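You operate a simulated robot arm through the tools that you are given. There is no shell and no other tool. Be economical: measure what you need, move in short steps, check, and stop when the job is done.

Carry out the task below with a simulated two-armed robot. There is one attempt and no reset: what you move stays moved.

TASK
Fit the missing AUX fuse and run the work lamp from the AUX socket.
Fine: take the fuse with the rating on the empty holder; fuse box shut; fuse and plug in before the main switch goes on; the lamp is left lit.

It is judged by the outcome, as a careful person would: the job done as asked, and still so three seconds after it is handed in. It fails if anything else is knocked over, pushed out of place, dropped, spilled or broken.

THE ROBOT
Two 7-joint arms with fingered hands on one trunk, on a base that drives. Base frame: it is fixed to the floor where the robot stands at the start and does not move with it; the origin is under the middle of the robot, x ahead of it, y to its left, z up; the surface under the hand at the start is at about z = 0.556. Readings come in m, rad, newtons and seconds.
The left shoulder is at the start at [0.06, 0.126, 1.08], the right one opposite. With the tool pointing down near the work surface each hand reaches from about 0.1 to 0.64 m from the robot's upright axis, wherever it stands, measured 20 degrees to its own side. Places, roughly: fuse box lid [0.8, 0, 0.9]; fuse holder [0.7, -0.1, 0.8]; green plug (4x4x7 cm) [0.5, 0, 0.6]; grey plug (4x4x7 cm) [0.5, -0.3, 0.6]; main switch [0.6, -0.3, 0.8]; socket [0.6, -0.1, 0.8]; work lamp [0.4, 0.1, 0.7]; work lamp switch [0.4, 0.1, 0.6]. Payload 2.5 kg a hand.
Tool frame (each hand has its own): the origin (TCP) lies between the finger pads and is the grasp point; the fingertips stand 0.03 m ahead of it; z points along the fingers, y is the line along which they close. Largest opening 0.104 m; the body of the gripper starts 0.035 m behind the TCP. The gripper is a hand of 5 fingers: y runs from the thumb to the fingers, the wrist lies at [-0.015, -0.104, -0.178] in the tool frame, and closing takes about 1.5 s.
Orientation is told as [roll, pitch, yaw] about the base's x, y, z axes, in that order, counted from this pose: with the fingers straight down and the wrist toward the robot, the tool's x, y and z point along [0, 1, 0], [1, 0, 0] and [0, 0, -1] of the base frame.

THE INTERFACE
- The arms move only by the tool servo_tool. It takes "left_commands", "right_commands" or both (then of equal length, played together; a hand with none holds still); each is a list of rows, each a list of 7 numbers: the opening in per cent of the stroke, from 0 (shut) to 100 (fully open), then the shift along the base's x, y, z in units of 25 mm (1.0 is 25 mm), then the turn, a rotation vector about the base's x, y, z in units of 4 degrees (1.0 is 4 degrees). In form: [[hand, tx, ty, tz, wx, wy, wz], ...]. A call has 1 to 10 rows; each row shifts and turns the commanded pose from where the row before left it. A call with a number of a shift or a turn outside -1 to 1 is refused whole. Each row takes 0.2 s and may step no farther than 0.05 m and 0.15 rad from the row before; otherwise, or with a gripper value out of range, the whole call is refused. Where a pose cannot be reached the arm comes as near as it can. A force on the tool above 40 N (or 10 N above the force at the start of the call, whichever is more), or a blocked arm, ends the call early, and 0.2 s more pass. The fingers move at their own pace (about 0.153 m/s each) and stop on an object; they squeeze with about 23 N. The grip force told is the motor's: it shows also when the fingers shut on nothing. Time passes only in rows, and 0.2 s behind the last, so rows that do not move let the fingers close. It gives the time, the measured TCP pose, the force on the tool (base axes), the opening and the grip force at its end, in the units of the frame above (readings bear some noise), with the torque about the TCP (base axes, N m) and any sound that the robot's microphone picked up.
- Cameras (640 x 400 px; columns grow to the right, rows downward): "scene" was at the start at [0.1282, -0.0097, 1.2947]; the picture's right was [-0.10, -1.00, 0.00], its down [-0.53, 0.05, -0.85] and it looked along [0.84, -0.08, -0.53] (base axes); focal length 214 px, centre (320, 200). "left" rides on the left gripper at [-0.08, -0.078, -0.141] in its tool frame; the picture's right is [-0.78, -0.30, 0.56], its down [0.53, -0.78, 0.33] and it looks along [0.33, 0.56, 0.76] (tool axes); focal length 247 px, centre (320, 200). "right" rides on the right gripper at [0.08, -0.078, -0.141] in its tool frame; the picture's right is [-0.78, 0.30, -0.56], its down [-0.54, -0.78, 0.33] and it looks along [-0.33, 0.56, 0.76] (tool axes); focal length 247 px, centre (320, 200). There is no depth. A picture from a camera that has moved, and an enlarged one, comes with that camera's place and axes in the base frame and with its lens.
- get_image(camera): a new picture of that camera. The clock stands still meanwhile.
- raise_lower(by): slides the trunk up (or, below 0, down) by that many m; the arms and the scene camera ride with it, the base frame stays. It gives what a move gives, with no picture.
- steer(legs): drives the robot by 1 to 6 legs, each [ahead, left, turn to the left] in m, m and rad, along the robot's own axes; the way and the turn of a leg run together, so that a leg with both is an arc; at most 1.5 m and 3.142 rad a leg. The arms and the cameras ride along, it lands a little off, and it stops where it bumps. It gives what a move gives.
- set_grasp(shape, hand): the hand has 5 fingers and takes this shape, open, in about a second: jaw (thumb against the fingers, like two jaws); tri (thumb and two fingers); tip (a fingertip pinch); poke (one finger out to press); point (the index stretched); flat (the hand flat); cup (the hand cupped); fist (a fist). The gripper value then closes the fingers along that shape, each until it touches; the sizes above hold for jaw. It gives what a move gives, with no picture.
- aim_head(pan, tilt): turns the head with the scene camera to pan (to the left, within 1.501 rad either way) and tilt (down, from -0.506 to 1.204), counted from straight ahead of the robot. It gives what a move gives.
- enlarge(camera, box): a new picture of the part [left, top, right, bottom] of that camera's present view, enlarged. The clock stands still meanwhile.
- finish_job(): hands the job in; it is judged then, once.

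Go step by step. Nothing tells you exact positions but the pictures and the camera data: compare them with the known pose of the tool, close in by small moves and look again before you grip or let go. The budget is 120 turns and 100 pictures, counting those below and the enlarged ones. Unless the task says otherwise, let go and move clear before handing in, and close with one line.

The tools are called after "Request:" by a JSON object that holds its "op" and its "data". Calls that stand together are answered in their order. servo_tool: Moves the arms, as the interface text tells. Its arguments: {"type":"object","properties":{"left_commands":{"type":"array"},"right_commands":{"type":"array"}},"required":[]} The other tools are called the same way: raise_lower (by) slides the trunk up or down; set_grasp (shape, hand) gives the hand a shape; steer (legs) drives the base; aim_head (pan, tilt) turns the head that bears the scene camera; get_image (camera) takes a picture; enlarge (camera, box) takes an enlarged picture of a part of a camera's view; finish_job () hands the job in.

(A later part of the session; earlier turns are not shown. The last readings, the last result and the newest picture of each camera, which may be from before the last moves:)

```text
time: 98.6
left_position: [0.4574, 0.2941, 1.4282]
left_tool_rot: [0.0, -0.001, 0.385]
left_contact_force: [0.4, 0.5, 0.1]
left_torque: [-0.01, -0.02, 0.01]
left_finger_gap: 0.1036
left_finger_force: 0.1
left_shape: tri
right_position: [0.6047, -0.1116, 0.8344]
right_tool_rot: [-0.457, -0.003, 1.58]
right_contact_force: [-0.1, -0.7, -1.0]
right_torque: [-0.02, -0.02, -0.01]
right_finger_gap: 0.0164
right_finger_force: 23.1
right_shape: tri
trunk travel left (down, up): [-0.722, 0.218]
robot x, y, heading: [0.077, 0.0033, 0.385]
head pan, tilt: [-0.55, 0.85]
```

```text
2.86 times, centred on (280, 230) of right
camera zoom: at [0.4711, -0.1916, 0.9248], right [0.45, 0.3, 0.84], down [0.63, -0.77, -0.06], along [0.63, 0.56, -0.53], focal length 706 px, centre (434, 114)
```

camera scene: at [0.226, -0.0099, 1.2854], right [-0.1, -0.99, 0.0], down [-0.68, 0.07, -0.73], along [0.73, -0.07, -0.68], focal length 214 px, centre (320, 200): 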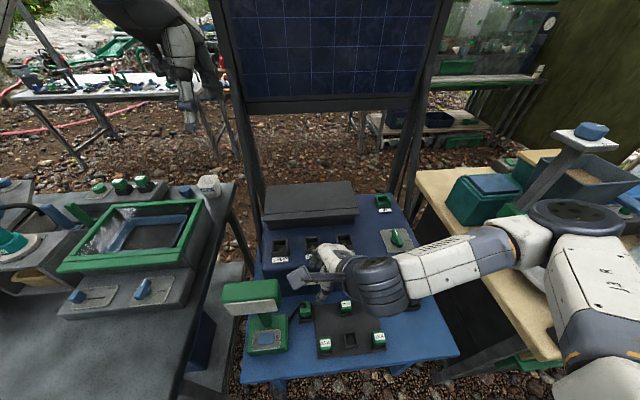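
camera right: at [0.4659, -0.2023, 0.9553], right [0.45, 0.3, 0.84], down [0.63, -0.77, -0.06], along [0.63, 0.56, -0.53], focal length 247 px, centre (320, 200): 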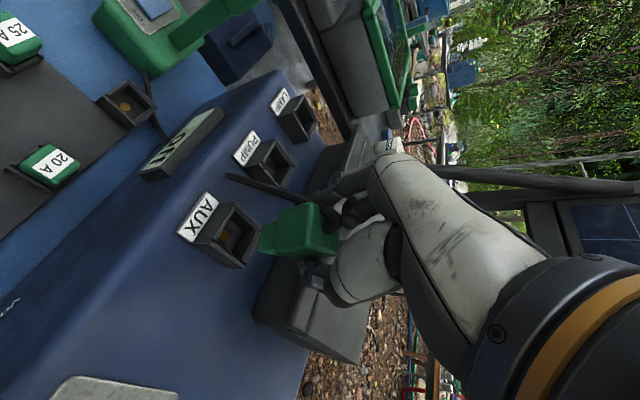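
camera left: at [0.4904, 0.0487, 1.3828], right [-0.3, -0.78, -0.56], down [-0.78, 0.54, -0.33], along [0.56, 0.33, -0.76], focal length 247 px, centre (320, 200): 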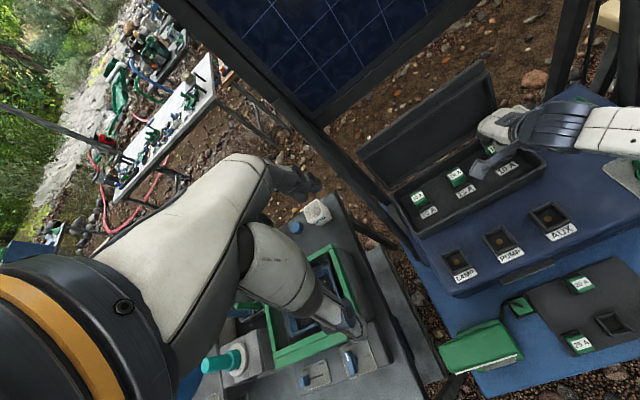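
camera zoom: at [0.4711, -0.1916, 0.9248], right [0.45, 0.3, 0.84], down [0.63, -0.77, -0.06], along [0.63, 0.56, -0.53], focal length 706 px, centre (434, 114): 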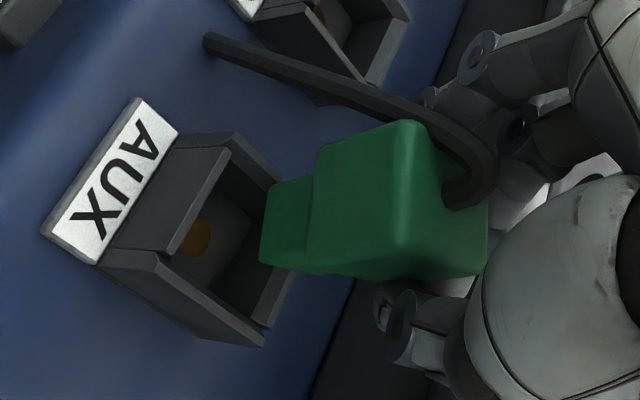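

Now within about 4 mm. Final nudge and lowering gently into the socket mouth.

Request:
{"op": "servo_tool", "data": {"right_commands": [[0, 0.05, 0.15, 0, 0, 0, 0], [0, 0, 0, -0.4, 0, 0, 0], [0, 0, 0, -0.4, 0, 0, 0], [0, 0, 0, -0.2, 0, 0, 0]]}}

Request:
{"op": "enlarge", "data": {"camera": "right", "box": [180, 160, 380, 300]}}

```text
time: 99.6
left_position: [0.4573, 0.2942, 1.4271]
left_tool_rot: [-0.002, 0.002, 0.387]
left_contact_force: [-0.2, 0.2, 0.2]
left_torque: [-0.01, 0.02, 0.0]
left_finger_gap: 0.1036
left_finger_force: 0.0
left_shape: tri
right_position: [0.601, -0.1088, 0.8068]
right_tool_rot: [-0.452, -0.001, 1.582]
right_contact_force: [-0.9, -0.8, 2.2]
right_torque: [-0.02, 0.09, 0.04]
right_finger_gap: 0.0165
right_finger_force: 22.1
right_shape: tri
trunk travel left (down, up): [-0.722, 0.218]
robot x, y, heading: [0.0728, -0.0008, 0.385]
head pan, tilt: [-0.55, 0.85]
```

```text
2.86 times, centred on (280, 230) of right
camera zoom: at [0.469, -0.1878, 0.898], right [0.45, 0.3, 0.84], down [0.64, -0.77, -0.07], along [0.63, 0.56, -0.54], focal length 706 px, centre (434, 114)
```

zoom: 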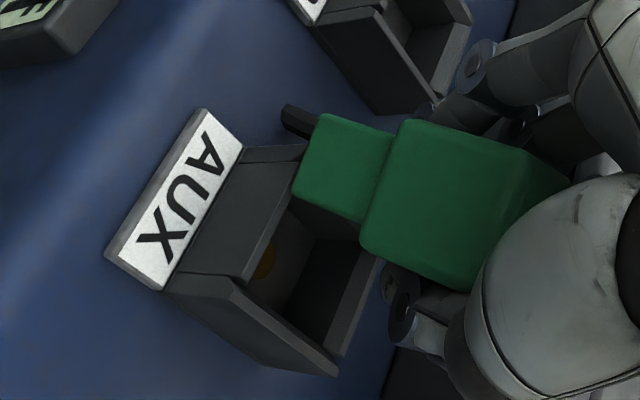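

The pin caught the socket's front wall and the plug pivoted about 30° between my fingertips. I'll lift off and turn the hand the same angle the other way to make the plug upright again.

Request:
{"op": "servo_tool", "data": {"right_commands": [[0, 0, 0, 0.8, 0, 0, 0], [0, 0, 0, 0.8, 0, -1, 0], [0, 0, 0, 0, 0, -1, 0], [0, 0, 0, 0, 0, -1, 0], [0, 0, 0, 0, 0, -1, 0], [0, 0, 0, 0, 0, -1, 0], [0, 0, 0, 0, 0, -1, 0], [0, 0, 0, 0, 0, -1, 0]]}}

Request:
{"op": "enlarge", "data": {"camera": "right", "box": [160, 120, 400, 300]}}

```text
time: 101.4
left_position: [0.4556, 0.2935, 1.4274]
left_tool_rot: [-0.001, -0.001, 0.387]
left_contact_force: [0.6, -0.3, -0.2]
left_torque: [0.03, 0.02, -0.01]
left_finger_gap: 0.1039
left_finger_force: 0.1
left_shape: tri
right_position: [0.6019, -0.1067, 0.8509]
right_tool_rot: [-0.528, -0.002, 1.581]
right_contact_force: [0.3, 0.0, -1.3]
right_torque: [0.01, 0.0, -0.02]
right_finger_gap: 0.0164
right_finger_force: 23.1
right_shape: tri
right hand out of reach, approached as far as the arm can: row 3, 4, 5, 6, 7, 8
trunk travel left (down, up): [-0.722, 0.218]
robot x, y, heading: [0.0755, 0.0006, 0.385]
head pan, tilt: [-0.55, 0.85]
```

```text
2.22 times, centred on (280, 210) of right
camera zoom: at [0.4631, -0.1864, 0.9312], right [0.39, 0.3, 0.87], down [0.64, -0.77, -0.02], along [0.67, 0.56, -0.49], focal length 549 px, centre (409, 178)
```

zoom: 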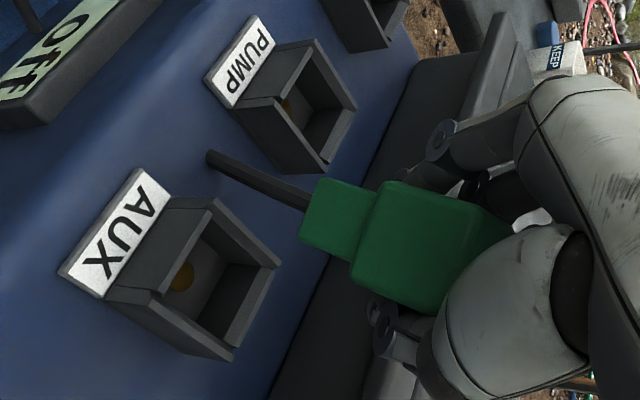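

The plug still leans about 25° (pin toward me) and the hand can't lean further. I'll use the socket itself: put the pin tip inside behind the front wall, then move the hand back so it turns upright. First approach above.

Request:
{"op": "servo_tool", "data": {"right_commands": [[0, 0.5, -0.03, 0, 0, 0, 0], [0, 0.5, -0.03, 0, 0, 0, 0], [0, 0, 0, -0.7, 0, 0, 0], [0, 0, 0, -0.7, 0, 0, 0]]}}

Request:
{"op": "enlarge", "data": {"camera": "right", "box": [160, 120, 400, 300]}}

```text
time: 102.4
left_position: [0.4558, 0.2934, 1.4276]
left_tool_rot: [-0.001, 0.0, 0.383]
left_contact_force: [0.4, -0.2, -0.8]
left_torque: [0.02, -0.03, -0.01]
left_finger_gap: 0.104
left_finger_force: 0.0
left_shape: tri
right_position: [0.6277, -0.1081, 0.8156]
right_tool_rot: [-0.527, -0.004, 1.579]
right_contact_force: [-0.8, 0.3, -1.1]
right_torque: [-0.01, -0.02, -0.03]
right_finger_gap: 0.0161
right_finger_force: 23.0
right_shape: tri
trunk travel left (down, up): [-0.722, 0.218]
robot x, y, heading: [0.0785, -0.0051, 0.385]
head pan, tilt: [-0.55, 0.85]
```

```text
2.22 times, centred on (280, 210) of right
camera zoom: at [0.4882, -0.189, 0.8966], right [0.39, 0.3, 0.87], down [0.64, -0.77, -0.02], along [0.67, 0.56, -0.49], focal length 549 px, centre (409, 178)
```

zoom: 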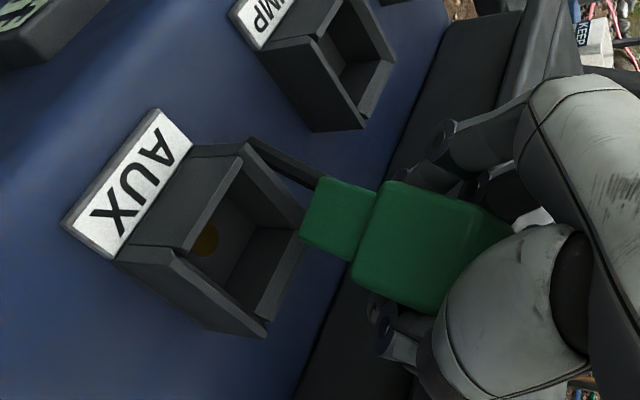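

Estimating the landing point of the pin: it needs to go roughly 8 mm toward me and 8 mm to the right. Adjusting and lowering 2 cm, then looking.

Request:
{"op": "servo_tool", "data": {"right_commands": [[0, -0.3, -0.32, 0, 0, 0, 0], [0, 0, 0, -0.4, 0, 0, 0], [0, 0, 0, -0.4, 0, 0, 0]]}}

Request:
{"op": "enlarge", "data": {"camera": "right", "box": [160, 120, 400, 300]}}

```text
time: 103.2
left_position: [0.4551, 0.294, 1.4275]
left_tool_rot: [0.0, -0.001, 0.385]
left_contact_force: [0.5, -0.4, -0.9]
left_torque: [-0.01, -0.04, -0.03]
left_finger_gap: 0.1036
left_finger_force: 0.2
left_shape: tri
right_position: [0.6205, -0.1174, 0.7957]
right_tool_rot: [-0.528, -0.005, 1.578]
right_contact_force: [-0.7, 1.8, 7.2]
right_torque: [0.04, 0.04, 0.0]
right_finger_gap: 0.0148
right_finger_force: 22.7
right_shape: tri
trunk travel left (down, up): [-0.722, 0.218]
robot x, y, heading: [0.0749, -0.001, 0.383]
head pan, tilt: [-0.55, 0.85]
```

```text
2.22 times, centred on (280, 210) of right
camera zoom: at [0.4814, -0.1965, 0.8765], right [0.39, 0.3, 0.87], down [0.64, -0.77, -0.02], along [0.67, 0.56, -0.49], focal length 549 px, centre (409, 178)
```

zoom: 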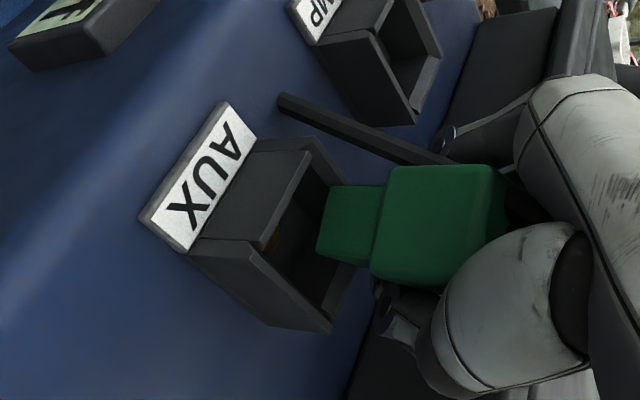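

Touching the rim turned the plug upright again. It now needs about 11 mm toward me and 6 mm to the right; raise slightly, shift, look.

Request:
{"op": "servo_tool", "data": {"right_commands": [[0, 0, 0, 0.25, 0, 0, 0], [0, -0.44, -0.25, 0, 0, 0, 0], [0, 0, 0, 0, 0, 0, 0]]}}

Request:
{"op": "enlarge", "data": {"camera": "right", "box": [180, 130, 360, 270]}}

```text
time: 104.0
left_position: [0.457, 0.2947, 1.4283]
left_tool_rot: [0.0, 0.001, 0.386]
left_contact_force: [-0.3, -0.6, 0.1]
left_torque: [0.01, 0.01, -0.01]
left_finger_gap: 0.1036
left_finger_force: 0.0
left_shape: tri
right_position: [0.6095, -0.1254, 0.8015]
right_tool_rot: [-0.526, -0.003, 1.58]
right_contact_force: [0.4, 0.1, -0.9]
right_torque: [0.0, -0.04, 0.0]
right_finger_gap: 0.0146
right_finger_force: 22.6
right_shape: tri
trunk travel left (down, up): [-0.722, 0.218]
robot x, y, heading: [0.0737, -0.0006, 0.384]
head pan, tilt: [-0.55, 0.85]
```

```text
2.86 times, centred on (270, 200) of right
camera zoom: at [0.4695, -0.2044, 0.8831], right [0.39, 0.3, 0.87], down [0.64, -0.77, -0.02], along [0.67, 0.56, -0.49], focal length 706 px, centre (463, 200)
```

zoom: 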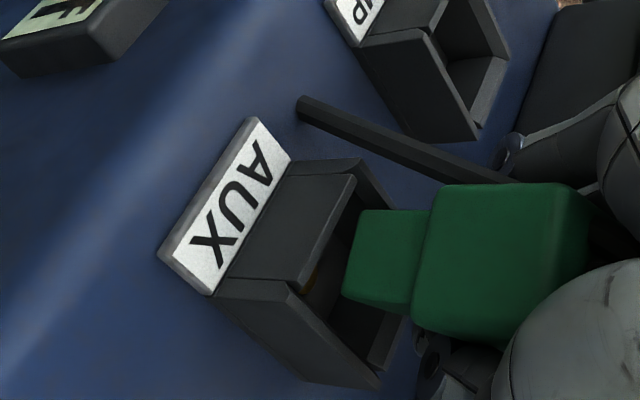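

Nearly aligned and upright. A 2–3 mm nudge, then lowering in small steps.

Request:
{"op": "servo_tool", "data": {"right_commands": [[0, 0.1, 0.12, 0, 0, 0, 0], [0, 0, 0, -0.25, 0, 0, 0], [0, 0, 0, -0.25, 0, 0, 0]]}}

Request:
{"op": "enlarge", "data": {"camera": "right", "box": [180, 130, 360, 270]}}

```text
time: 104.8
left_position: [0.4544, 0.2951, 1.4291]
left_tool_rot: [-0.002, -0.002, 0.386]
left_contact_force: [0.0, -0.8, 0.7]
left_torque: [-0.02, -0.03, -0.03]
left_finger_gap: 0.1037
left_finger_force: 0.0
left_shape: tri
right_position: [0.6107, -0.1195, 0.7936]
right_tool_rot: [-0.533, -0.008, 1.579]
right_contact_force: [-6.5, -1.7, 24.9]
right_torque: [0.28, 0.13, 0.17]
right_finger_gap: 0.0156
right_finger_force: 23.1
right_shape: tri
trunk travel left (down, up): [-0.722, 0.218]
robot x, y, heading: [0.0757, 0.0018, 0.381]
head pan, tilt: [-0.55, 0.85]
```

```text
2.86 times, centred on (270, 200) of right
camera zoom: at [0.4712, -0.1998, 0.8735], right [0.38, 0.29, 0.88], down [0.64, -0.77, -0.02], along [0.67, 0.57, -0.48], focal length 706 px, centre (463, 200)
```

zoom: 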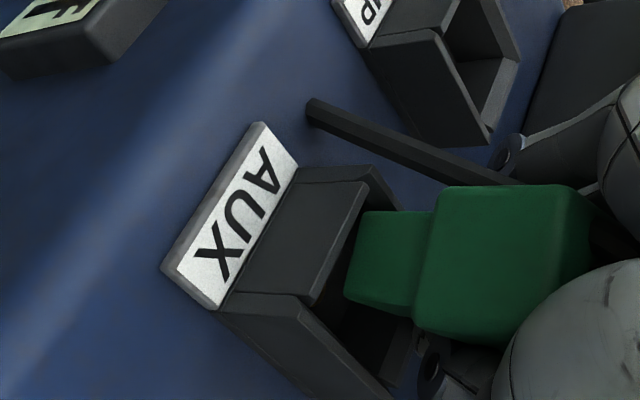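

The force sits on the +y (left) wall of the socket, so the pin is a few mm too far left. Lift, shift 5 mm right, lower again.

Request:
{"op": "servo_tool", "data": {"right_commands": [[0, 0, 0, 0.25, 0, 0, 0], [0, -0.05, -0.18, 0, 0, 0, 0], [0, 0, 0, -0.25, 0, 0, 0], [0, 0, 0, -0.2, 0, 0, 0]]}}

```text
time: 106.0
left_position: [0.4533, 0.2935, 1.4291]
left_tool_rot: [0.0, -0.003, 0.385]
left_contact_force: [0.3, -1.0, -0.4]
left_torque: [0.0, -0.01, -0.01]
left_finger_gap: 0.1036
left_finger_force: 0.1
left_shape: tri
right_position: [0.6103, -0.1223, 0.7918]
right_tool_rot: [-0.534, -0.019, 1.581]
right_contact_force: [-15.5, -2.6, 28.3]
right_torque: [0.07, 0.08, 0.04]
right_finger_gap: 0.0167
right_finger_force: 22.4
right_shape: tri
trunk travel left (down, up): [-0.722, 0.218]
robot x, y, heading: [0.076, -0.0005, 0.385]
head pan, tilt: [-0.55, 0.85]
stopped in row 4 (right hand): the force on the tool passed its limit at 43 N (the readings are from after the stop); the commanded pose is now the measured one
```

The reaction now seems to act at my fingertips, perhaps on the socket rim, with the pin possibly inside. Looking.

Request:
{"op": "enlarge", "data": {"camera": "right", "box": [200, 130, 400, 290]}}

```text
2.50 times, centred on (300, 210) of right
camera zoom: at [0.471, -0.203, 0.8705], right [0.38, 0.28, 0.88], down [0.64, -0.77, -0.03], along [0.67, 0.57, -0.47], focal length 617 px, centre (370, 175)
```

zoom: 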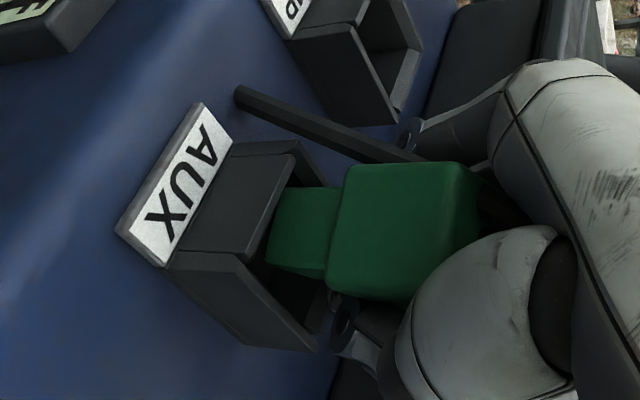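

In the picture the pin's front edge overlaps the socket's front wall slightly. Lift, shift 5 mm forward, lower again.

Request:
{"op": "servo_tool", "data": {"right_commands": [[0, 0, 0, 0.25, 0, 0, 0], [0, 0.2, 0.06, 0, 0, 0, 0], [0, 0, 0, -0.2, 0, 0, 0], [0, 0, 0, -0.2, 0, 0, 0]]}}

```text
time: 106.9
left_position: [0.452, 0.2923, 1.4292]
left_tool_rot: [-0.003, -0.002, 0.385]
left_contact_force: [-0.2, -0.6, -0.6]
left_torque: [0.04, 0.0, 0.02]
left_finger_gap: 0.1037
left_finger_force: 0.1
left_shape: tri
right_position: [0.6161, -0.1188, 0.7929]
right_tool_rot: [-0.535, -0.027, 1.584]
right_contact_force: [-20.7, -6.1, 32.0]
right_torque: [0.15, 0.5, 0.16]
right_finger_gap: 0.017
right_finger_force: 23.3
right_shape: tri
trunk travel left (down, up): [-0.722, 0.218]
robot x, y, heading: [0.0716, -0.0009, 0.382]
head pan, tilt: [-0.55, 0.85]
stopped in row 4 (right hand): the force on the tool passed its limit at 45 N (the readings are from after the stop); the commanded pose is now the measured one
```

The plug's edges show it is yawed about 19° relative to the socket, which explains the jamming. I'll lift a centimetre, turn the hand 19° clockwise and check.

Request:
{"op": "servo_tool", "data": {"right_commands": [[0, -0.1, 0, 0.4, 0, 0, 0], [0, -0.1, 0, 0.2, 0, 0, -0.9], [0, 0, 0, 0, 0, 0, -0.9], [0, 0, 0, 0, 0, 0, -0.9], [0, 0, 0, 0, 0, 0, -0.9], [0, 0, 0, 0, 0, 0, -0.9]]}}

Request:
{"op": "enlarge", "data": {"camera": "right", "box": [200, 130, 400, 290]}}

```text
time: 108.3
left_position: [0.456, 0.2944, 1.4284]
left_tool_rot: [-0.001, 0.0, 0.384]
left_contact_force: [0.2, -0.6, 0.5]
left_torque: [0.0, 0.0, -0.02]
left_finger_gap: 0.1036
left_finger_force: 0.0
left_shape: tri
right_position: [0.6253, -0.1226, 0.808]
right_tool_rot: [-0.523, -0.02, 1.266]
right_contact_force: [0.5, 0.4, -0.2]
right_torque: [-0.04, 0.0, -0.02]
right_finger_gap: 0.0148
right_finger_force: 23.1
right_shape: tri
right hand out of reach, approached as far as the arm can: row 4, 5, 6
trunk travel left (down, up): [-0.722, 0.218]
robot x, y, heading: [0.0728, 0.0026, 0.385]
head pan, tilt: [-0.55, 0.85]
```

```text
2.50 times, centred on (300, 210) of right
camera zoom: at [0.4682, -0.1565, 0.8877], right [0.46, 0.15, 0.88], down [0.37, -0.93, -0.04], along [0.81, 0.34, -0.48], focal length 617 px, centre (370, 175)
```

zoom: 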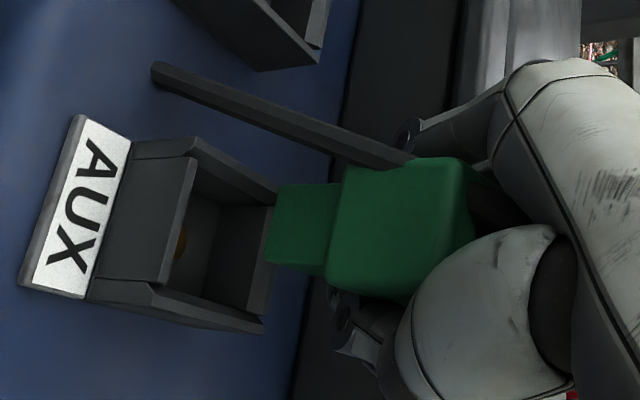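

Now the plug's edges are parallel to the socket. It must go about 15 mm toward me and 5 mm right.

Request:
{"op": "servo_tool", "data": {"right_commands": [[0, -0.31, -0.1, 0, 0, 0, 0], [0, -0.31, -0.1, 0, 0, 0, 0], [0, 0, 0, -0.2, 0, 0, 0]]}}

Request:
{"op": "enlarge", "data": {"camera": "right", "box": [200, 130, 400, 290]}}

```text
time: 109.1
left_position: [0.4564, 0.2929, 1.4288]
left_tool_rot: [-0.001, 0.0, 0.386]
left_contact_force: [-0.5, -0.2, -0.5]
left_torque: [0.04, -0.01, 0.0]
left_finger_gap: 0.1038
left_finger_force: 0.0
left_shape: tri
right_position: [0.6254, -0.1299, 0.8049]
right_tool_rot: [-0.523, -0.018, 1.267]
right_contact_force: [-0.5, -0.1, -1.3]
right_torque: [-0.03, -0.03, 0.0]
right_finger_gap: 0.0148
right_finger_force: 22.8
right_shape: tri
right hand out of reach, approached as far as the arm can: row 1, 2
trunk travel left (down, up): [-0.722, 0.218]
robot x, y, heading: [0.0762, 0.0031, 0.386]
head pan, tilt: [-0.55, 0.85]
```

```text
2.50 times, centred on (300, 210) of right
camera zoom: at [0.4678, -0.1639, 0.8859], right [0.46, 0.15, 0.88], down [0.37, -0.93, -0.03], along [0.81, 0.34, -0.48], focal length 617 px, centre (370, 175)
```

zoom: 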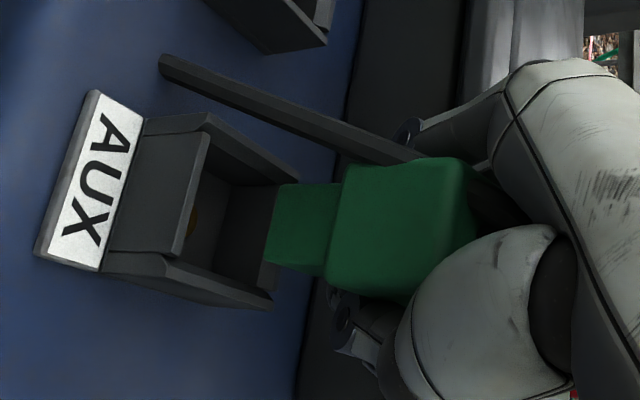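

The arm is too folded to come back further, so I'll lift a bit, drive the base back about 4 cm, and then position with the arm.

Request:
{"op": "raise_lower", "data": {"by": 0.02}}

Request:
{"op": "steer", "data": {"legs": [[-0.038, 0.015, 0]]}}

Request:
{"op": "servo_tool", "data": {"right_commands": [[0, 0.2, 0, 0, 0, 0, 0]]}}

```text
time: 109.7
left_position: [0.4561, 0.2944, 1.4475]
left_tool_rot: [0.0, 0.0, 0.385]
left_contact_force: [0.2, -0.1, -0.2]
left_torque: [0.01, -0.01, -0.04]
left_finger_gap: 0.1038
left_finger_force: 0.2
left_shape: tri
right_position: [0.6242, -0.1294, 0.8257]
right_tool_rot: [-0.523, -0.018, 1.267]
right_contact_force: [0.6, 0.3, -1.0]
right_torque: [0.02, 0.0, -0.01]
right_finger_gap: 0.0148
right_finger_force: 22.8
right_shape: tri
trunk travel left (down, up): [-0.742, 0.198]
robot x, y, heading: [0.073, -0.0003, 0.383]
head pan, tilt: [-0.55, 0.85]
```

```text
time: 110.6
left_position: [0.4145, 0.2936, 1.4472]
left_tool_rot: [-0.001, 0.001, 0.384]
left_contact_force: [-0.7, 0.1, 0.9]
left_torque: [-0.04, -0.01, -0.01]
left_finger_gap: 0.1037
left_finger_force: 0.1
left_shape: tri
right_position: [0.5834, -0.1298, 0.8259]
right_tool_rot: [-0.526, -0.019, 1.267]
right_contact_force: [0.1, -1.0, -1.2]
right_torque: [-0.02, -0.03, -0.02]
right_finger_gap: 0.0148
right_finger_force: 23.5
right_shape: tri
trunk travel left (down, up): [-0.742, 0.198]
robot x, y, heading: [0.0387, -0.0026, 0.383]
head pan, tilt: [-0.55, 0.85]
```

```text
time: 111.0
left_position: [0.4164, 0.2932, 1.447]
left_tool_rot: [0.001, 0.002, 0.384]
left_contact_force: [0.9, -0.1, -0.2]
left_torque: [-0.01, -0.02, -0.01]
left_finger_gap: 0.1035
left_finger_force: 0.1
left_shape: tri
right_position: [0.5904, -0.1299, 0.8261]
right_tool_rot: [-0.524, -0.017, 1.267]
right_contact_force: [0.1, -0.3, -1.5]
right_torque: [-0.04, -0.01, 0.0]
right_finger_gap: 0.0147
right_finger_force: 22.8
right_shape: tri
trunk travel left (down, up): [-0.742, 0.198]
robot x, y, heading: [0.0355, -0.0011, 0.386]
head pan, tilt: [-0.55, 0.85]
```

Free to move now. Positioning over the socket with a small yaw touch-up.

Request:
{"op": "servo_tool", "data": {"right_commands": [[0, 0.4, 0.08, 0, 0, 0, -0.8], [0, 0.34, 0, -0.3, 0, 0, 0], [0, 0, 0, -0.5, 0, 0, 0]]}}

Request:
{"op": "enlarge", "data": {"camera": "right", "box": [200, 130, 400, 290]}}

```text
time: 111.8
left_position: [0.4161, 0.2929, 1.4475]
left_tool_rot: [0.0, 0.001, 0.384]
left_contact_force: [0.5, -0.2, 1.0]
left_torque: [0.01, 0.01, 0.01]
left_finger_gap: 0.1036
left_finger_force: 0.0
left_shape: tri
right_position: [0.6073, -0.1281, 0.807]
right_tool_rot: [-0.524, -0.019, 1.211]
right_contact_force: [1.0, 0.6, 0.1]
right_torque: [0.03, -0.01, -0.03]
right_finger_gap: 0.0147
right_finger_force: 23.1
right_shape: tri
trunk travel left (down, up): [-0.742, 0.198]
robot x, y, heading: [0.0338, 0.0008, 0.383]
head pan, tilt: [-0.55, 0.85]
```

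```text
2.50 times, centred on (300, 210) of right
camera zoom: at [0.4492, -0.1537, 0.8874], right [0.47, 0.12, 0.88], down [0.32, -0.95, -0.03], along [0.83, 0.29, -0.48], focal length 617 px, centre (370, 175)
```

zoom: 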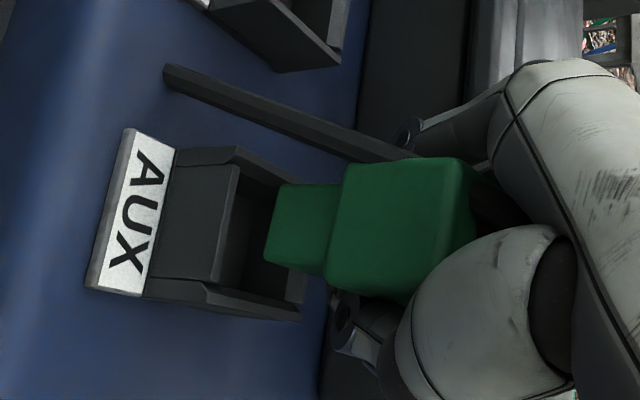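

Aligned within about 2 mm. Lowering in small steps.

Request:
{"op": "servo_tool", "data": {"right_commands": [[0, 0.08, 0, -0.2, 0, 0, 0], [0, 0, 0, -0.2, 0, 0, 0], [0, 0, 0, -0.2, 0, 0, 0], [0, 0, 0, -0.2, 0, 0, 0]]}}

```text
time: 112.8
left_position: [0.4112, 0.2952, 1.4489]
left_tool_rot: [-0.002, -0.001, 0.385]
left_contact_force: [0.1, 0.0, -0.4]
left_torque: [-0.04, 0.0, -0.03]
left_finger_gap: 0.1035
left_finger_force: 0.1
left_shape: tri
right_position: [0.6092, -0.125, 0.7919]
right_tool_rot: [-0.528, -0.029, 1.214]
right_contact_force: [-12.3, 5.2, 30.2]
right_torque: [0.27, 0.02, 0.12]
right_finger_gap: 0.0163
right_finger_force: 22.9
right_shape: tri
trunk travel left (down, up): [-0.742, 0.198]
robot x, y, heading: [0.0347, -0.002, 0.384]
head pan, tilt: [-0.55, 0.85]
```

Contact again at the same height, so it may be my fingertips on the socket walls with the pin already inside. Testing capture with a sideways nudge.

Request:
{"op": "servo_tool", "data": {"right_commands": [[0, 0, 0, 0.3, 0, 0, 0], [0, 0, 0, 0, 0, 0, 0]]}}

Request:
{"op": "servo_tool", "data": {"right_commands": [[0, 0, 0.2, 0, 0, 0, 0], [0, 0, 0.2, 0, 0, 0, 0]]}}

Request:
{"op": "servo_tool", "data": {"right_commands": [[0, 0, -0.2, 0, 0, 0, 0], [0, 0, -0.2, 0, 0, 0, 0]]}}

```text
time: 113.4
left_position: [0.4141, 0.2937, 1.447]
left_tool_rot: [0.001, 0.0, 0.383]
left_contact_force: [0.2, -0.6, -0.1]
left_torque: [0.01, 0.01, -0.01]
left_finger_gap: 0.1034
left_finger_force: 0.1
left_shape: tri
right_position: [0.6079, -0.1287, 0.795]
right_tool_rot: [-0.524, -0.017, 1.214]
right_contact_force: [-8.9, 2.6, 8.7]
right_torque: [0.09, 0.11, 0.09]
right_finger_gap: 0.0152
right_finger_force: 22.6
right_shape: tri
trunk travel left (down, up): [-0.742, 0.198]
robot x, y, heading: [0.0359, 0.0015, 0.378]
head pan, tilt: [-0.55, 0.85]
```

```text
time: 114.0
left_position: [0.4161, 0.2924, 1.4488]
left_tool_rot: [0.001, -0.001, 0.383]
left_contact_force: [0.2, -0.1, -0.2]
left_torque: [-0.02, -0.01, -0.01]
left_finger_gap: 0.1036
left_finger_force: 0.0
left_shape: tri
right_position: [0.6096, -0.1226, 0.7943]
right_tool_rot: [-0.528, -0.013, 1.209]
right_contact_force: [-5.5, -7.0, 8.6]
right_torque: [-0.09, 0.09, 0.13]
right_finger_gap: 0.0149
right_finger_force: 22.7
right_shape: tri
trunk travel left (down, up): [-0.742, 0.198]
robot x, y, heading: [0.0316, -0.001, 0.385]
head pan, tilt: [-0.55, 0.85]
```

```text
time: 114.6
left_position: [0.415, 0.2938, 1.4469]
left_tool_rot: [-0.001, 0.0, 0.386]
left_contact_force: [0.5, 0.1, -0.1]
left_torque: [0.02, -0.03, -0.02]
left_finger_gap: 0.1039
left_finger_force: 0.1
left_shape: tri
right_position: [0.6091, -0.1245, 0.7947]
right_tool_rot: [-0.523, -0.024, 1.215]
right_contact_force: [-2.1, 1.5, 8.0]
right_torque: [0.11, 0.01, 0.06]
right_finger_gap: 0.0153
right_finger_force: 23.2
right_shape: tri
trunk travel left (down, up): [-0.742, 0.198]
robot x, y, heading: [0.0358, -0.0025, 0.387]
head pan, tilt: [-0.55, 0.85]
```

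Sideways motion is blocked, suggesting capture. One look to confirm.

Request:
{"op": "enlarge", "data": {"camera": "right", "box": [200, 130, 400, 290]}}

```text
2.50 times, centred on (300, 210) of right
camera zoom: at [0.451, -0.1507, 0.8744], right [0.46, 0.12, 0.88], down [0.32, -0.95, -0.04], along [0.83, 0.3, -0.48], focal length 617 px, centre (370, 175)
```

zoom: 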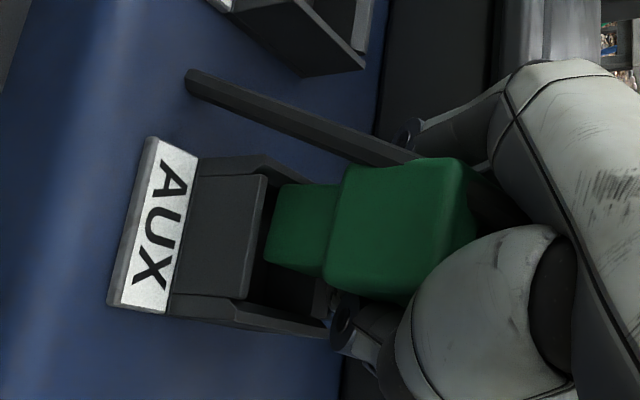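

My thumb tip is landing on the socket's right-hand wall, so the hand can't push the plug in further. As with the fuse, I'll centre it exactly, let it go with the fingers still around it so that it settles into the socket, then press it home from above.

Request:
{"op": "servo_tool", "data": {"right_commands": [[0, 0, 0, 0.3, 0, 0, 0], [0, 0, -0.16, 0, 0, 0, 0], [0, 0, 0, 0, 0, 0, 0]]}}

Request:
{"op": "enlarge", "data": {"camera": "right", "box": [200, 130, 400, 290]}}

```text
time: 115.4
left_position: [0.4174, 0.2926, 1.4479]
left_tool_rot: [0.0, 0.001, 0.383]
left_contact_force: [0.6, 0.3, 0.6]
left_torque: [0.02, 0.0, 0.02]
left_finger_gap: 0.1038
left_finger_force: 0.1
left_shape: tri
right_position: [0.611, -0.1332, 0.8004]
right_tool_rot: [-0.523, -0.019, 1.21]
right_contact_force: [-0.4, 0.0, -0.7]
right_torque: [0.04, -0.02, 0.02]
right_finger_gap: 0.0144
right_finger_force: 23.2
right_shape: tri
trunk travel left (down, up): [-0.742, 0.198]
robot x, y, heading: [0.0371, 0.0002, 0.386]
head pan, tilt: [-0.55, 0.85]
```

```text
2.50 times, centred on (300, 210) of right
camera zoom: at [0.4521, -0.158, 0.8804], right [0.47, 0.12, 0.88], down [0.32, -0.95, -0.03], along [0.83, 0.29, -0.48], focal length 617 px, centre (370, 175)
```

zoom: 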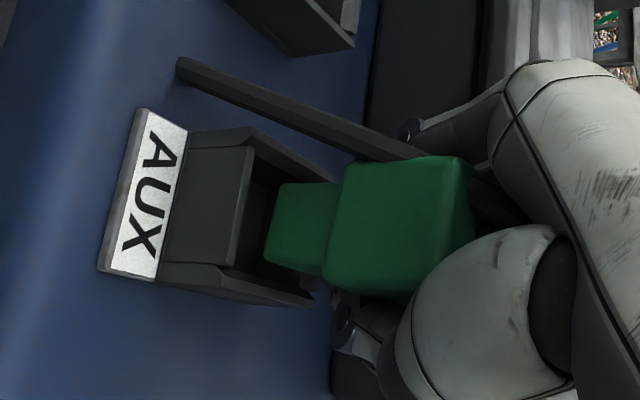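

The plug must go 4 mm left; x is right. Adjust, lower slightly, and release step by step.

Request:
{"op": "servo_tool", "data": {"right_commands": [[0, 0, 0.14, 0, 0, 0, 0], [0, 0, 0, -0.12, 0, 0, 0], [20, 0, 0, 0, 0, 0, 0], [24, 0, 0, 0, 0, 0, 0], [28, 0, 0, 0, 0, 0, 0], [34, 0, 0, 0, 0, 0, 0], [40, 0, 0, 0, 0, 0, 0], [40, 0, 0, 0, 0, 0, 0]]}}

Request:
{"op": "enlarge", "data": {"camera": "right", "box": [200, 130, 400, 290]}}

```text
time: 117.2
left_position: [0.4171, 0.2926, 1.4478]
left_tool_rot: [0.0, -0.001, 0.384]
left_contact_force: [0.0, 0.2, 0.0]
left_torque: [-0.01, 0.02, 0.0]
left_finger_gap: 0.1036
left_finger_force: 0.0
left_shape: tri
right_position: [0.6109, -0.1292, 0.7974]
right_tool_rot: [-0.522, -0.019, 1.21]
right_contact_force: [0.4, -0.5, 0.1]
right_torque: [0.03, -0.02, 0.01]
right_finger_gap: 0.0412
right_finger_force: 0.0
right_shape: tri
trunk travel left (down, up): [-0.742, 0.198]
robot x, y, heading: [0.0381, 0.0036, 0.383]
head pan, tilt: [-0.55, 0.85]
```

```text
2.50 times, centred on (300, 210) of right
camera zoom: at [0.4517, -0.1543, 0.8782], right [0.47, 0.12, 0.88], down [0.32, -0.95, -0.04], along [0.83, 0.29, -0.48], focal length 617 px, centre (370, 175)
```

zoom: 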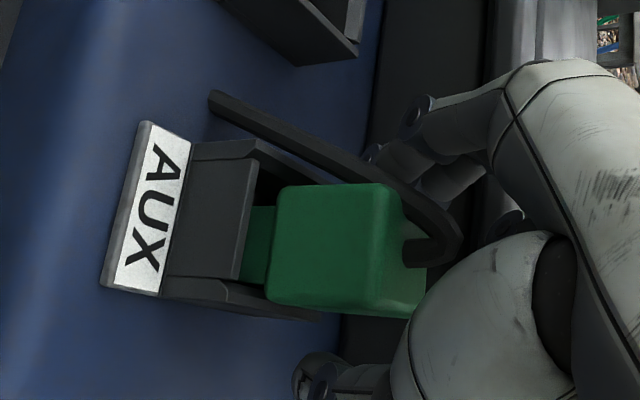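

The plug dropped neatly into the socket, upright, sitting just like it did in its stand. Now opening, lifting clear, then pressing it gently from above.

Request:
{"op": "servo_tool", "data": {"right_commands": [[52, 0, 0, 0, 0, 0, 0], [55, 0, 0, 0.3, 0, 0, 0], [55, 0, 0, 0.7, 0, 0, 0], [55, 0, 0, 0.8, 0, 0, 0], [55, 0, 0, 0.8, 0, 0, 0], [55, 0, 0, 0.8, 0, 0, 0], [0, -0.6, 0.25, 0, 0, 0, 0], [0, 0, 0, 0, 0, 0, 0], [0, 0, 0, 0, 0, 0, 0]]}}

Request:
{"op": "servo_tool", "data": {"right_commands": [[0, 0, 0, -0.6, 0, 0, 0], [0, 0, 0, -0.5, 0, 0, 0], [0, 0, 0, -0.2, 0, 0, 0], [0, 0, 0, -0.2, 0, 0, 0]]}}

```text
time: 119.2
left_position: [0.4161, 0.2937, 1.4479]
left_tool_rot: [0.0, -0.001, 0.383]
left_contact_force: [-0.3, 0.0, 0.2]
left_torque: [0.0, 0.0, -0.03]
left_finger_gap: 0.1041
left_finger_force: 0.2
left_shape: tri
right_position: [0.5954, -0.1229, 0.8833]
right_tool_rot: [-0.525, -0.019, 1.213]
right_contact_force: [-0.4, -1.0, 1.1]
right_torque: [0.0, 0.01, -0.01]
right_finger_gap: 0.0
right_finger_force: 23.0
right_shape: tri
trunk travel left (down, up): [-0.742, 0.198]
robot x, y, heading: [0.0333, -0.0011, 0.381]
head pan, tilt: [-0.55, 0.85]
```

```text
time: 120.2
left_position: [0.4167, 0.2942, 1.448]
left_tool_rot: [0.002, 0.0, 0.383]
left_contact_force: [0.0, 0.3, 0.2]
left_torque: [-0.01, -0.02, 0.0]
left_finger_gap: 0.1036
left_finger_force: 0.1
left_shape: tri
right_position: [0.5943, -0.124, 0.8454]
right_tool_rot: [-0.524, -0.019, 1.211]
right_contact_force: [-0.2, 0.0, 0.2]
right_torque: [0.03, -0.02, 0.03]
right_finger_gap: 0.0
right_finger_force: 23.3
right_shape: tri
trunk travel left (down, up): [-0.742, 0.198]
robot x, y, heading: [0.0341, -0.0015, 0.384]
head pan, tilt: [-0.55, 0.85]
```

No contact yet at z = 0.845. Continuing down in small steps.

Request:
{"op": "servo_tool", "data": {"right_commands": [[0, 0, 0, -0.25, 0, 0, 0], [0, 0, 0, -0.2, 0, 0, 0], [0, 0, 0, -0.2, 0, 0, 0], [0, 0, 0, -0.2, 0, 0, 0]]}}

```text
time: 121.1
left_position: [0.4147, 0.2923, 1.4474]
left_tool_rot: [-0.001, 0.001, 0.383]
left_contact_force: [-0.1, 0.0, -0.4]
left_torque: [0.02, 0.02, -0.01]
left_finger_gap: 0.1037
left_finger_force: 0.2
left_shape: tri
right_position: [0.6021, -0.1173, 0.839]
right_tool_rot: [-0.536, -0.048, 1.215]
right_contact_force: [-2.1, -0.9, 23.8]
right_torque: [-0.01, 0.02, 0.02]
right_finger_gap: 0.0003
right_finger_force: 22.8
right_shape: tri
trunk travel left (down, up): [-0.742, 0.198]
robot x, y, heading: [0.0337, -0.0015, 0.386]
head pan, tilt: [-0.55, 0.85]
stopped in row 4 (right hand): the force on the tool passed its limit at 43 N (the readings are from after the stop); the commanded pose is now the measured one
```

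The plug took 40 N without moving, so it's seated. Now rising and moving over to the main switch (knob near [0.594, -0.279, 0.76]), turning the hand so it can grip across the handle.

Request:
{"op": "servo_tool", "data": {"right_commands": [[0, 0, 0, 0.8, 0, 0, 0], [0, 0, 0, 0.8, 0, 0, 0], [0, 0, 0, 0.8, 0, 0, 0], [40, 0, -0.9, 0, 0, 0, 0.5], [65, 0, -0.9, 0, 0, 0, 0.9], [65, 0, -0.9, 0, 0, 0, 0.9], [65, 0, -0.9, 0, 0, 0, 0.9], [65, 0, -0.9, 0, 0, 0, 0.9], [65, 0, -0.9, 0, 0, 0, 0.9], [65, -0.2, -0.9, 0, 0, 0, 0.9]]}}

```text
time: 123.3
left_position: [0.4167, 0.2932, 1.4481]
left_tool_rot: [0.0, 0.002, 0.384]
left_contact_force: [0.1, -0.8, 0.4]
left_torque: [0.02, 0.01, 0.0]
left_finger_gap: 0.1037
left_finger_force: 0.0
left_shape: tri
right_position: [0.5945, -0.2778, 0.894]
right_tool_rot: [-0.53, -0.036, 1.629]
right_contact_force: [0.7, -1.0, 0.7]
right_torque: [0.03, 0.0, 0.0]
right_finger_gap: 0.0672
right_finger_force: 0.0
right_shape: tri
trunk travel left (down, up): [-0.742, 0.198]
robot x, y, heading: [0.0328, -0.0001, 0.384]
head pan, tilt: [-0.55, 0.85]
```

Reached. A bit more yaw, partially lower, then one look.

Request:
{"op": "servo_tool", "data": {"right_commands": [[65, 0, 0, -0.6, 0, 0, 0.9], [65, 0, 0, -0.6, 0, 0, 0.9], [65, 0, 0, -0.5, 0, 0, 0.9]]}}

Request:
{"op": "get_image", "data": {"camera": "right"}}

```text
time: 124.1
left_position: [0.4144, 0.2933, 1.4478]
left_tool_rot: [0.001, -0.002, 0.385]
left_contact_force: [-0.7, 0.3, 0.2]
left_torque: [-0.01, 0.0, 0.01]
left_finger_gap: 0.1039
left_finger_force: 0.0
left_shape: tri
right_position: [0.5703, -0.2472, 0.8854]
right_tool_rot: [-0.529, -0.038, 1.816]
right_contact_force: [0.1, 0.2, 0.3]
right_torque: [0.0, 0.0, 0.0]
right_finger_gap: 0.0672
right_finger_force: 0.0
right_shape: tri
right hand out of reach, approached as far as the arm can: row 1, 2, 3
trunk travel left (down, up): [-0.742, 0.198]
robot x, y, heading: [0.0344, 0.0016, 0.384]
head pan, tilt: [-0.55, 0.85]
```

```text
1 pictures are left
camera right: at [0.4526, -0.3604, 0.9634], right [0.31, 0.35, 0.88], down [0.8, -0.6, -0.04], along [0.51, 0.72, -0.47], focal length 247 px, centre (320, 200)
```

right: 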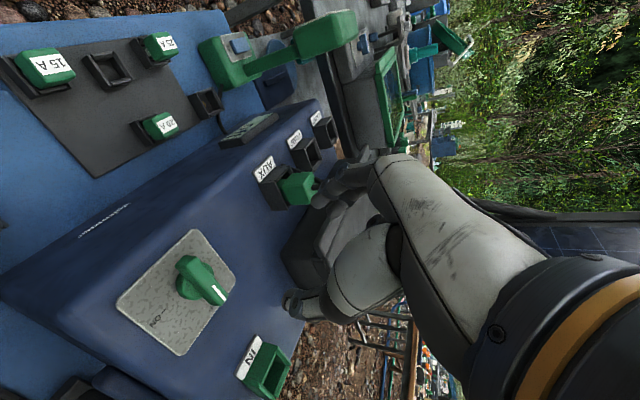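

The plug sits properly in AUX. The knob's marker points to OFF (forward-left); ON lies to the right (−y), so it must turn clockwise. Going back to a reachable yaw, centring over the knob at [0.595, −0.281] and lowering.

Request:
{"op": "servo_tool", "data": {"right_commands": [[65, 0.3, -0.5, 0, 0, 0, -0.9], [65, 0.3, -0.5, 0, 0, 0, -0.9], [65, 0.39, -0.35, 0, 0, 0, -0.9], [65, 0, 0, -0.8, 0, 0, 0], [65, 0, 0, -0.8, 0, 0, 0], [65, 0, 0, -0.8, 0, 0, 0], [65, 0, 0, -0.6, 0, 0, 0]]}}

```text
time: 125.7
left_position: [0.415, 0.2937, 1.4473]
left_tool_rot: [0.0, 0.0, 0.385]
left_contact_force: [-0.1, -0.6, -0.2]
left_torque: [0.0, 0.0, -0.01]
left_finger_gap: 0.1036
left_finger_force: 0.0
left_shape: tri
right_position: [0.5653, -0.2581, 0.8461]
right_tool_rot: [-0.53, -0.037, 1.626]
right_contact_force: [0.4, -0.3, 0.5]
right_torque: [0.01, 0.04, 0.03]
right_finger_gap: 0.0675
right_finger_force: 0.1
right_shape: tri
right hand out of reach, approached as far as the arm can: row 3, 4, 5, 6, 7
trunk travel left (down, up): [-0.742, 0.198]
robot x, y, heading: [0.0344, 0.0012, 0.381]
head pan, tilt: [-0.55, 0.85]
```

Reach is limited at this trunk height. Lowering the trunk 4 cm, then moving over the knob.

Request:
{"op": "raise_lower", "data": {"by": -0.03}}

Request:
{"op": "servo_tool", "data": {"right_commands": [[65, 0.4, -0.4, 0.2, 0, 0, 0], [65, 0.4, -0.4, 0, 0, 0, 0], [65, 0.4, -0.2, 0, 0, 0, 0]]}}

```text
time: 126.4
left_position: [0.417, 0.2938, 1.418]
left_tool_rot: [0.001, 0.001, 0.383]
left_contact_force: [0.8, -0.7, 0.4]
left_torque: [-0.01, 0.01, -0.02]
left_finger_gap: 0.104
left_finger_force: 0.1
left_shape: tri
right_position: [0.5667, -0.2605, 0.8166]
right_tool_rot: [-0.528, -0.037, 1.627]
right_contact_force: [-0.4, 0.3, 0.4]
right_torque: [-0.04, 0.0, 0.01]
right_finger_gap: 0.0673
right_finger_force: 0.1
right_shape: tri
trunk travel left (down, up): [-0.712, 0.228]
robot x, y, heading: [0.0314, -0.0005, 0.385]
head pan, tilt: [-0.55, 0.85]
```

```text
time: 127.2
left_position: [0.4164, 0.2927, 1.4181]
left_tool_rot: [0.001, 0.0, 0.384]
left_contact_force: [0.2, -0.1, 0.5]
left_torque: [-0.01, -0.01, -0.01]
left_finger_gap: 0.1036
left_finger_force: 0.0
left_shape: tri
right_position: [0.5774, -0.2683, 0.8318]
right_tool_rot: [-0.529, -0.037, 1.627]
right_contact_force: [-0.8, -0.2, -0.1]
right_torque: [0.01, 0.02, 0.02]
right_finger_gap: 0.0671
right_finger_force: 0.0
right_shape: tri
right hand out of reach, approached as far as the arm can: row 1, 2, 3
trunk travel left (down, up): [-0.712, 0.228]
robot x, y, heading: [0.032, 0.0029, 0.389]
head pan, tilt: [-0.55, 0.85]
```

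I need the shoulder lower with the hand kept high: raise the hand 10 cm, lower the trunk 10 cm, then centre over the knob.

Request:
{"op": "servo_tool", "data": {"right_commands": [[65, 0, 0, 1, 0, 0, 0], [65, 0.2, -0.1, 1, 0, 0, 0], [65, 0.25, -0.2, 1, 0, 0, 0], [65, 0.25, -0.2, 0.8, 0, 0, 0]]}}

Request:
{"op": "raise_lower", "data": {"by": -0.1}}

```text
time: 128.2
left_position: [0.4161, 0.2932, 1.4176]
left_tool_rot: [-0.002, -0.001, 0.382]
left_contact_force: [0.3, 0.0, 0.3]
left_torque: [-0.02, 0.0, -0.01]
left_finger_gap: 0.1038
left_finger_force: 0.1
left_shape: tri
right_position: [0.5947, -0.2817, 0.9246]
right_tool_rot: [-0.527, -0.036, 1.628]
right_contact_force: [0.6, -0.2, 0.6]
right_torque: [0.0, 0.01, 0.0]
right_finger_gap: 0.0674
right_finger_force: 0.1
right_shape: tri
trunk travel left (down, up): [-0.712, 0.228]
robot x, y, heading: [0.0353, 0.001, 0.38]
head pan, tilt: [-0.55, 0.85]
```

```text
time: 129.5
left_position: [0.4157, 0.2928, 1.3174]
left_tool_rot: [-0.001, -0.002, 0.384]
left_contact_force: [-0.6, -0.4, 0.0]
left_torque: [-0.02, 0.02, -0.01]
left_finger_gap: 0.104
left_finger_force: 0.1
left_shape: tri
right_position: [0.5953, -0.2815, 0.8241]
right_tool_rot: [-0.528, -0.036, 1.626]
right_contact_force: [-0.3, 0.2, 0.6]
right_torque: [0.0, 0.01, 0.0]
right_finger_gap: 0.0676
right_finger_force: 0.0
right_shape: tri
trunk travel left (down, up): [-0.612, 0.328]
robot x, y, heading: [0.0354, -0.0037, 0.382]
head pan, tilt: [-0.55, 0.85]
```

Centred above the knob. Lowering in steps.

Request:
{"op": "servo_tool", "data": {"right_commands": [[65, 0, 0, -0.5, 0, 0, 0], [65, 0, 0, -0.5, 0, 0, 0], [65, 0, 0, -0.4, 0, 0, 0], [65, 0, 0, -0.3, 0, 0, 0], [65, 0, 0, -0.2, 0, 0, 0]]}}

```text
time: 130.7
left_position: [0.4168, 0.2938, 1.318]
left_tool_rot: [0.0, 0.002, 0.383]
left_contact_force: [-0.5, 1.3, -0.4]
left_torque: [-0.01, -0.03, 0.04]
left_finger_gap: 0.1038
left_finger_force: 0.0
left_shape: tri
right_position: [0.596, -0.282, 0.776]
right_tool_rot: [-0.529, -0.037, 1.627]
right_contact_force: [-0.7, -0.3, -0.6]
right_torque: [0.02, -0.03, 0.01]
right_finger_gap: 0.0677
right_finger_force: 0.1
right_shape: tri
trunk travel left (down, up): [-0.612, 0.328]
robot x, y, heading: [0.0325, -0.0001, 0.381]
head pan, tilt: [-0.55, 0.85]
```

No contact; 6 mm lower, then close on the handle.

Request:
{"op": "servo_tool", "data": {"right_commands": [[65, 0, 0, -0.25, 0, 0, 0], [45, 0, 0, 0, 0, 0, 0], [25, 0, 0, 0, 0, 0, 0], [0, 0, 0, 0, 0, 0, 0], [0, 0, 0, 0, 0, 0, 0], [0, 0, 0, 0, 0, 0, 0]]}}

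```text
time: 132.1
left_position: [0.4155, 0.2953, 1.3181]
left_tool_rot: [-0.001, 0.0, 0.385]
left_contact_force: [0.4, -0.1, 0.2]
left_torque: [-0.01, 0.0, -0.01]
left_finger_gap: 0.1036
left_finger_force: 0.1
left_shape: tri
right_position: [0.5974, -0.2792, 0.7719]
right_tool_rot: [-0.533, -0.043, 1.627]
right_contact_force: [7.3, 13.4, 11.5]
right_torque: [0.76, -0.05, 0.25]
right_finger_gap: 0.0267
right_finger_force: 23.5
right_shape: tri
trunk travel left (down, up): [-0.612, 0.328]
robot x, y, heading: [0.034, -0.004, 0.382]
head pan, tilt: [-0.55, 0.85]
```

Holding the knob. Easing sideways slightly and starting the clockwise turn.

Request:
{"op": "servo_tool", "data": {"right_commands": [[0, 0.05, 0.12, 0.05, 0, 0, 0], [0, 0, 0, 0, 0, 0, -1], [0, 0, 0, 0, 0, 0, -1], [0, 0, 0, 0, 0, 0, -1], [0, 0, 0, 0, 0, 0, -1], [0, 0, 0, 0, 0, 0, -1], [0, 0, 0, 0, 0, 0, -1], [0, 0, 0, 0, 0, 0, -1], [0, 0, 0, 0, 0, 0, -1]]}}

```text
time: 134.1
left_position: [0.4147, 0.2941, 1.3188]
left_tool_rot: [-0.001, 0.0, 0.382]
left_contact_force: [0.4, -0.4, -0.2]
left_torque: [0.01, 0.02, 0.02]
left_finger_gap: 0.1033
left_finger_force: 0.0
left_shape: tri
right_position: [0.5968, -0.2757, 0.7741]
right_tool_rot: [-0.532, -0.046, 1.072]
right_contact_force: [-0.4, 4.7, 13.7]
right_torque: [1.42, -0.25, 1.18]
right_finger_gap: 0.0267
right_finger_force: 22.8
right_shape: tri
trunk travel left (down, up): [-0.612, 0.328]
robot x, y, heading: [0.0344, 0.0011, 0.384]
head pan, tilt: [-0.55, 0.85]
```

The knob resists with about 1.2 N·m, as a switch would. Continuing the turn.

Request:
{"op": "servo_tool", "data": {"right_commands": [[0, 0, 0, 0.05, 0, 0, -1], [0, 0, 0, 0, 0, 0, -1], [0, 0, 0, 0, 0, 0, -1], [0, 0, 0, 0, 0, 0, -1], [0, 0, 0, 0, 0, 0, -1], [0, 0, 0, 0, 0, 0, -1], [0, 0, 0, 0, 0, 0, -1], [0, 0, 0, 0, 0, 0, -1], [0, 0, 0, 0, 0, 0, -1], [0, 0, 0, 0, 0, 0, -1]]}}

```text
time: 136.3
left_position: [0.4161, 0.2911, 1.3171]
left_tool_rot: [0.0, 0.0, 0.385]
left_contact_force: [-0.1, -1.0, 0.4]
left_torque: [0.0, 0.01, 0.0]
left_finger_gap: 0.1035
left_finger_force: 0.1
left_shape: tri
right_position: [0.5776, -0.3387, 0.7706]
right_tool_rot: [-0.522, -0.023, 0.437]
right_contact_force: [0.5, -8.0, 3.0]
right_torque: [0.14, -0.04, -0.18]
right_finger_gap: 0.0152
right_finger_force: 23.5
right_shape: tri
right hand out of reach, approached as far as the arm can: row 8, 9, 10
trunk travel left (down, up): [-0.612, 0.328]
robot x, y, heading: [0.033, -0.0019, 0.385]
head pan, tilt: [-0.55, 0.85]
```

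The arm ran out of reach near the end and slid off to the right. I'll open, lift straight up and re-approach.

Request:
{"op": "servo_tool", "data": {"right_commands": [[30, 0, 0, 0, 0, 0, 0], [60, 0, 0, 0, 0, 0, 0], [60, 0, 0, 0, 0, 0, 0], [60, 0, 0, 0.5, 0, 0, 0], [60, 0, 0, 0.8, 0, 0, 0], [60, 0, 0, 0.8, 0, 0, 0]]}}

```text
time: 137.7
left_position: [0.4165, 0.2943, 1.3172]
left_tool_rot: [-0.001, 0.0, 0.385]
left_contact_force: [-0.3, -0.2, -0.5]
left_torque: [0.0, -0.03, -0.01]
left_finger_gap: 0.104
left_finger_force: 0.1
left_shape: tri
right_position: [0.5784, -0.3332, 0.825]
right_tool_rot: [-0.518, -0.033, 0.442]
right_contact_force: [0.6, 0.4, 0.0]
right_torque: [-0.01, 0.03, -0.02]
right_finger_gap: 0.062
right_finger_force: 0.0
right_shape: tri
trunk travel left (down, up): [-0.612, 0.328]
robot x, y, heading: [0.0372, 0.0013, 0.387]
head pan, tilt: [-0.55, 0.85]
```

Next attempt: hand vertical (much better reach), yaw about 45°, which fits a handle that is already partly turned; the finger gap will tell me how the handle lies.

Request:
{"op": "servo_tool", "data": {"right_commands": [[60, 0.08, 0.26, 0.1, 0.84, 0.39, 0], [60, 0.08, 0.26, 0.1, 0.84, 0.39, 0], [60, 0.08, 0.26, 0.1, 0.84, 0.39, 0], [60, 0.08, 0.26, 0.1, 0.84, 0.39, 0], [60, 0.08, 0.26, 0, 0.84, 0.39, 0], [60, 0.08, 0.26, 0, 0.84, 0.39, 0], [60, 0.08, 0.26, 0, 0.84, 0.39, 0], [60, 0.08, 0.26, 0, 0.84, 0.39, 0]]}}

Request:
{"op": "servo_tool", "data": {"right_commands": [[60, 0, 0, 0, 0, 0, 0.9], [60, 0, 0, 0, 0, 0, 0.9], [60, 0, 0, 0, 0, 0, 0.9], [60, 0, 0, 0, 0, 0, 0.9], [60, 0, 0, 0, 0, 0, 0.9]]}}

```text
time: 139.5
left_position: [0.4154, 0.2921, 1.3166]
left_tool_rot: [0.001, 0.0, 0.384]
left_contact_force: [-0.2, -0.2, -0.4]
left_torque: [0.01, -0.01, -0.03]
left_finger_gap: 0.1038
left_finger_force: 0.1
left_shape: tri
right_position: [0.5943, -0.2703, 0.8225]
right_tool_rot: [-0.108, -0.049, 0.442]
right_contact_force: [0.9, -0.3, -0.4]
right_torque: [-0.01, 0.0, 0.0]
right_finger_gap: 0.0621
right_finger_force: 0.1
right_shape: tri
right hand out of reach, approached as far as the arm can: row 6, 7
trunk travel left (down, up): [-0.612, 0.328]
robot x, y, heading: [0.0346, -0.0007, 0.383]
head pan, tilt: [-0.55, 0.85]
```

```text
time: 140.7
left_position: [0.4173, 0.2935, 1.3179]
left_tool_rot: [0.0, 0.0, 0.385]
left_contact_force: [-0.2, 0.0, -0.1]
left_torque: [0.01, 0.01, 0.0]
left_finger_gap: 0.1037
left_finger_force: 0.0
left_shape: tri
right_position: [0.6009, -0.2561, 0.8163]
right_tool_rot: [-0.107, -0.087, 0.655]
right_contact_force: [-0.5, -0.5, -0.6]
right_torque: [0.0, -0.01, 0.02]
right_finger_gap: 0.0622
right_finger_force: 0.1
right_shape: tri
right hand out of reach, approached as far as the arm can: row 1, 2, 3
trunk travel left (down, up): [-0.612, 0.328]
robot x, y, heading: [0.0359, 0.0037, 0.384]
head pan, tilt: [-0.55, 0.85]
```

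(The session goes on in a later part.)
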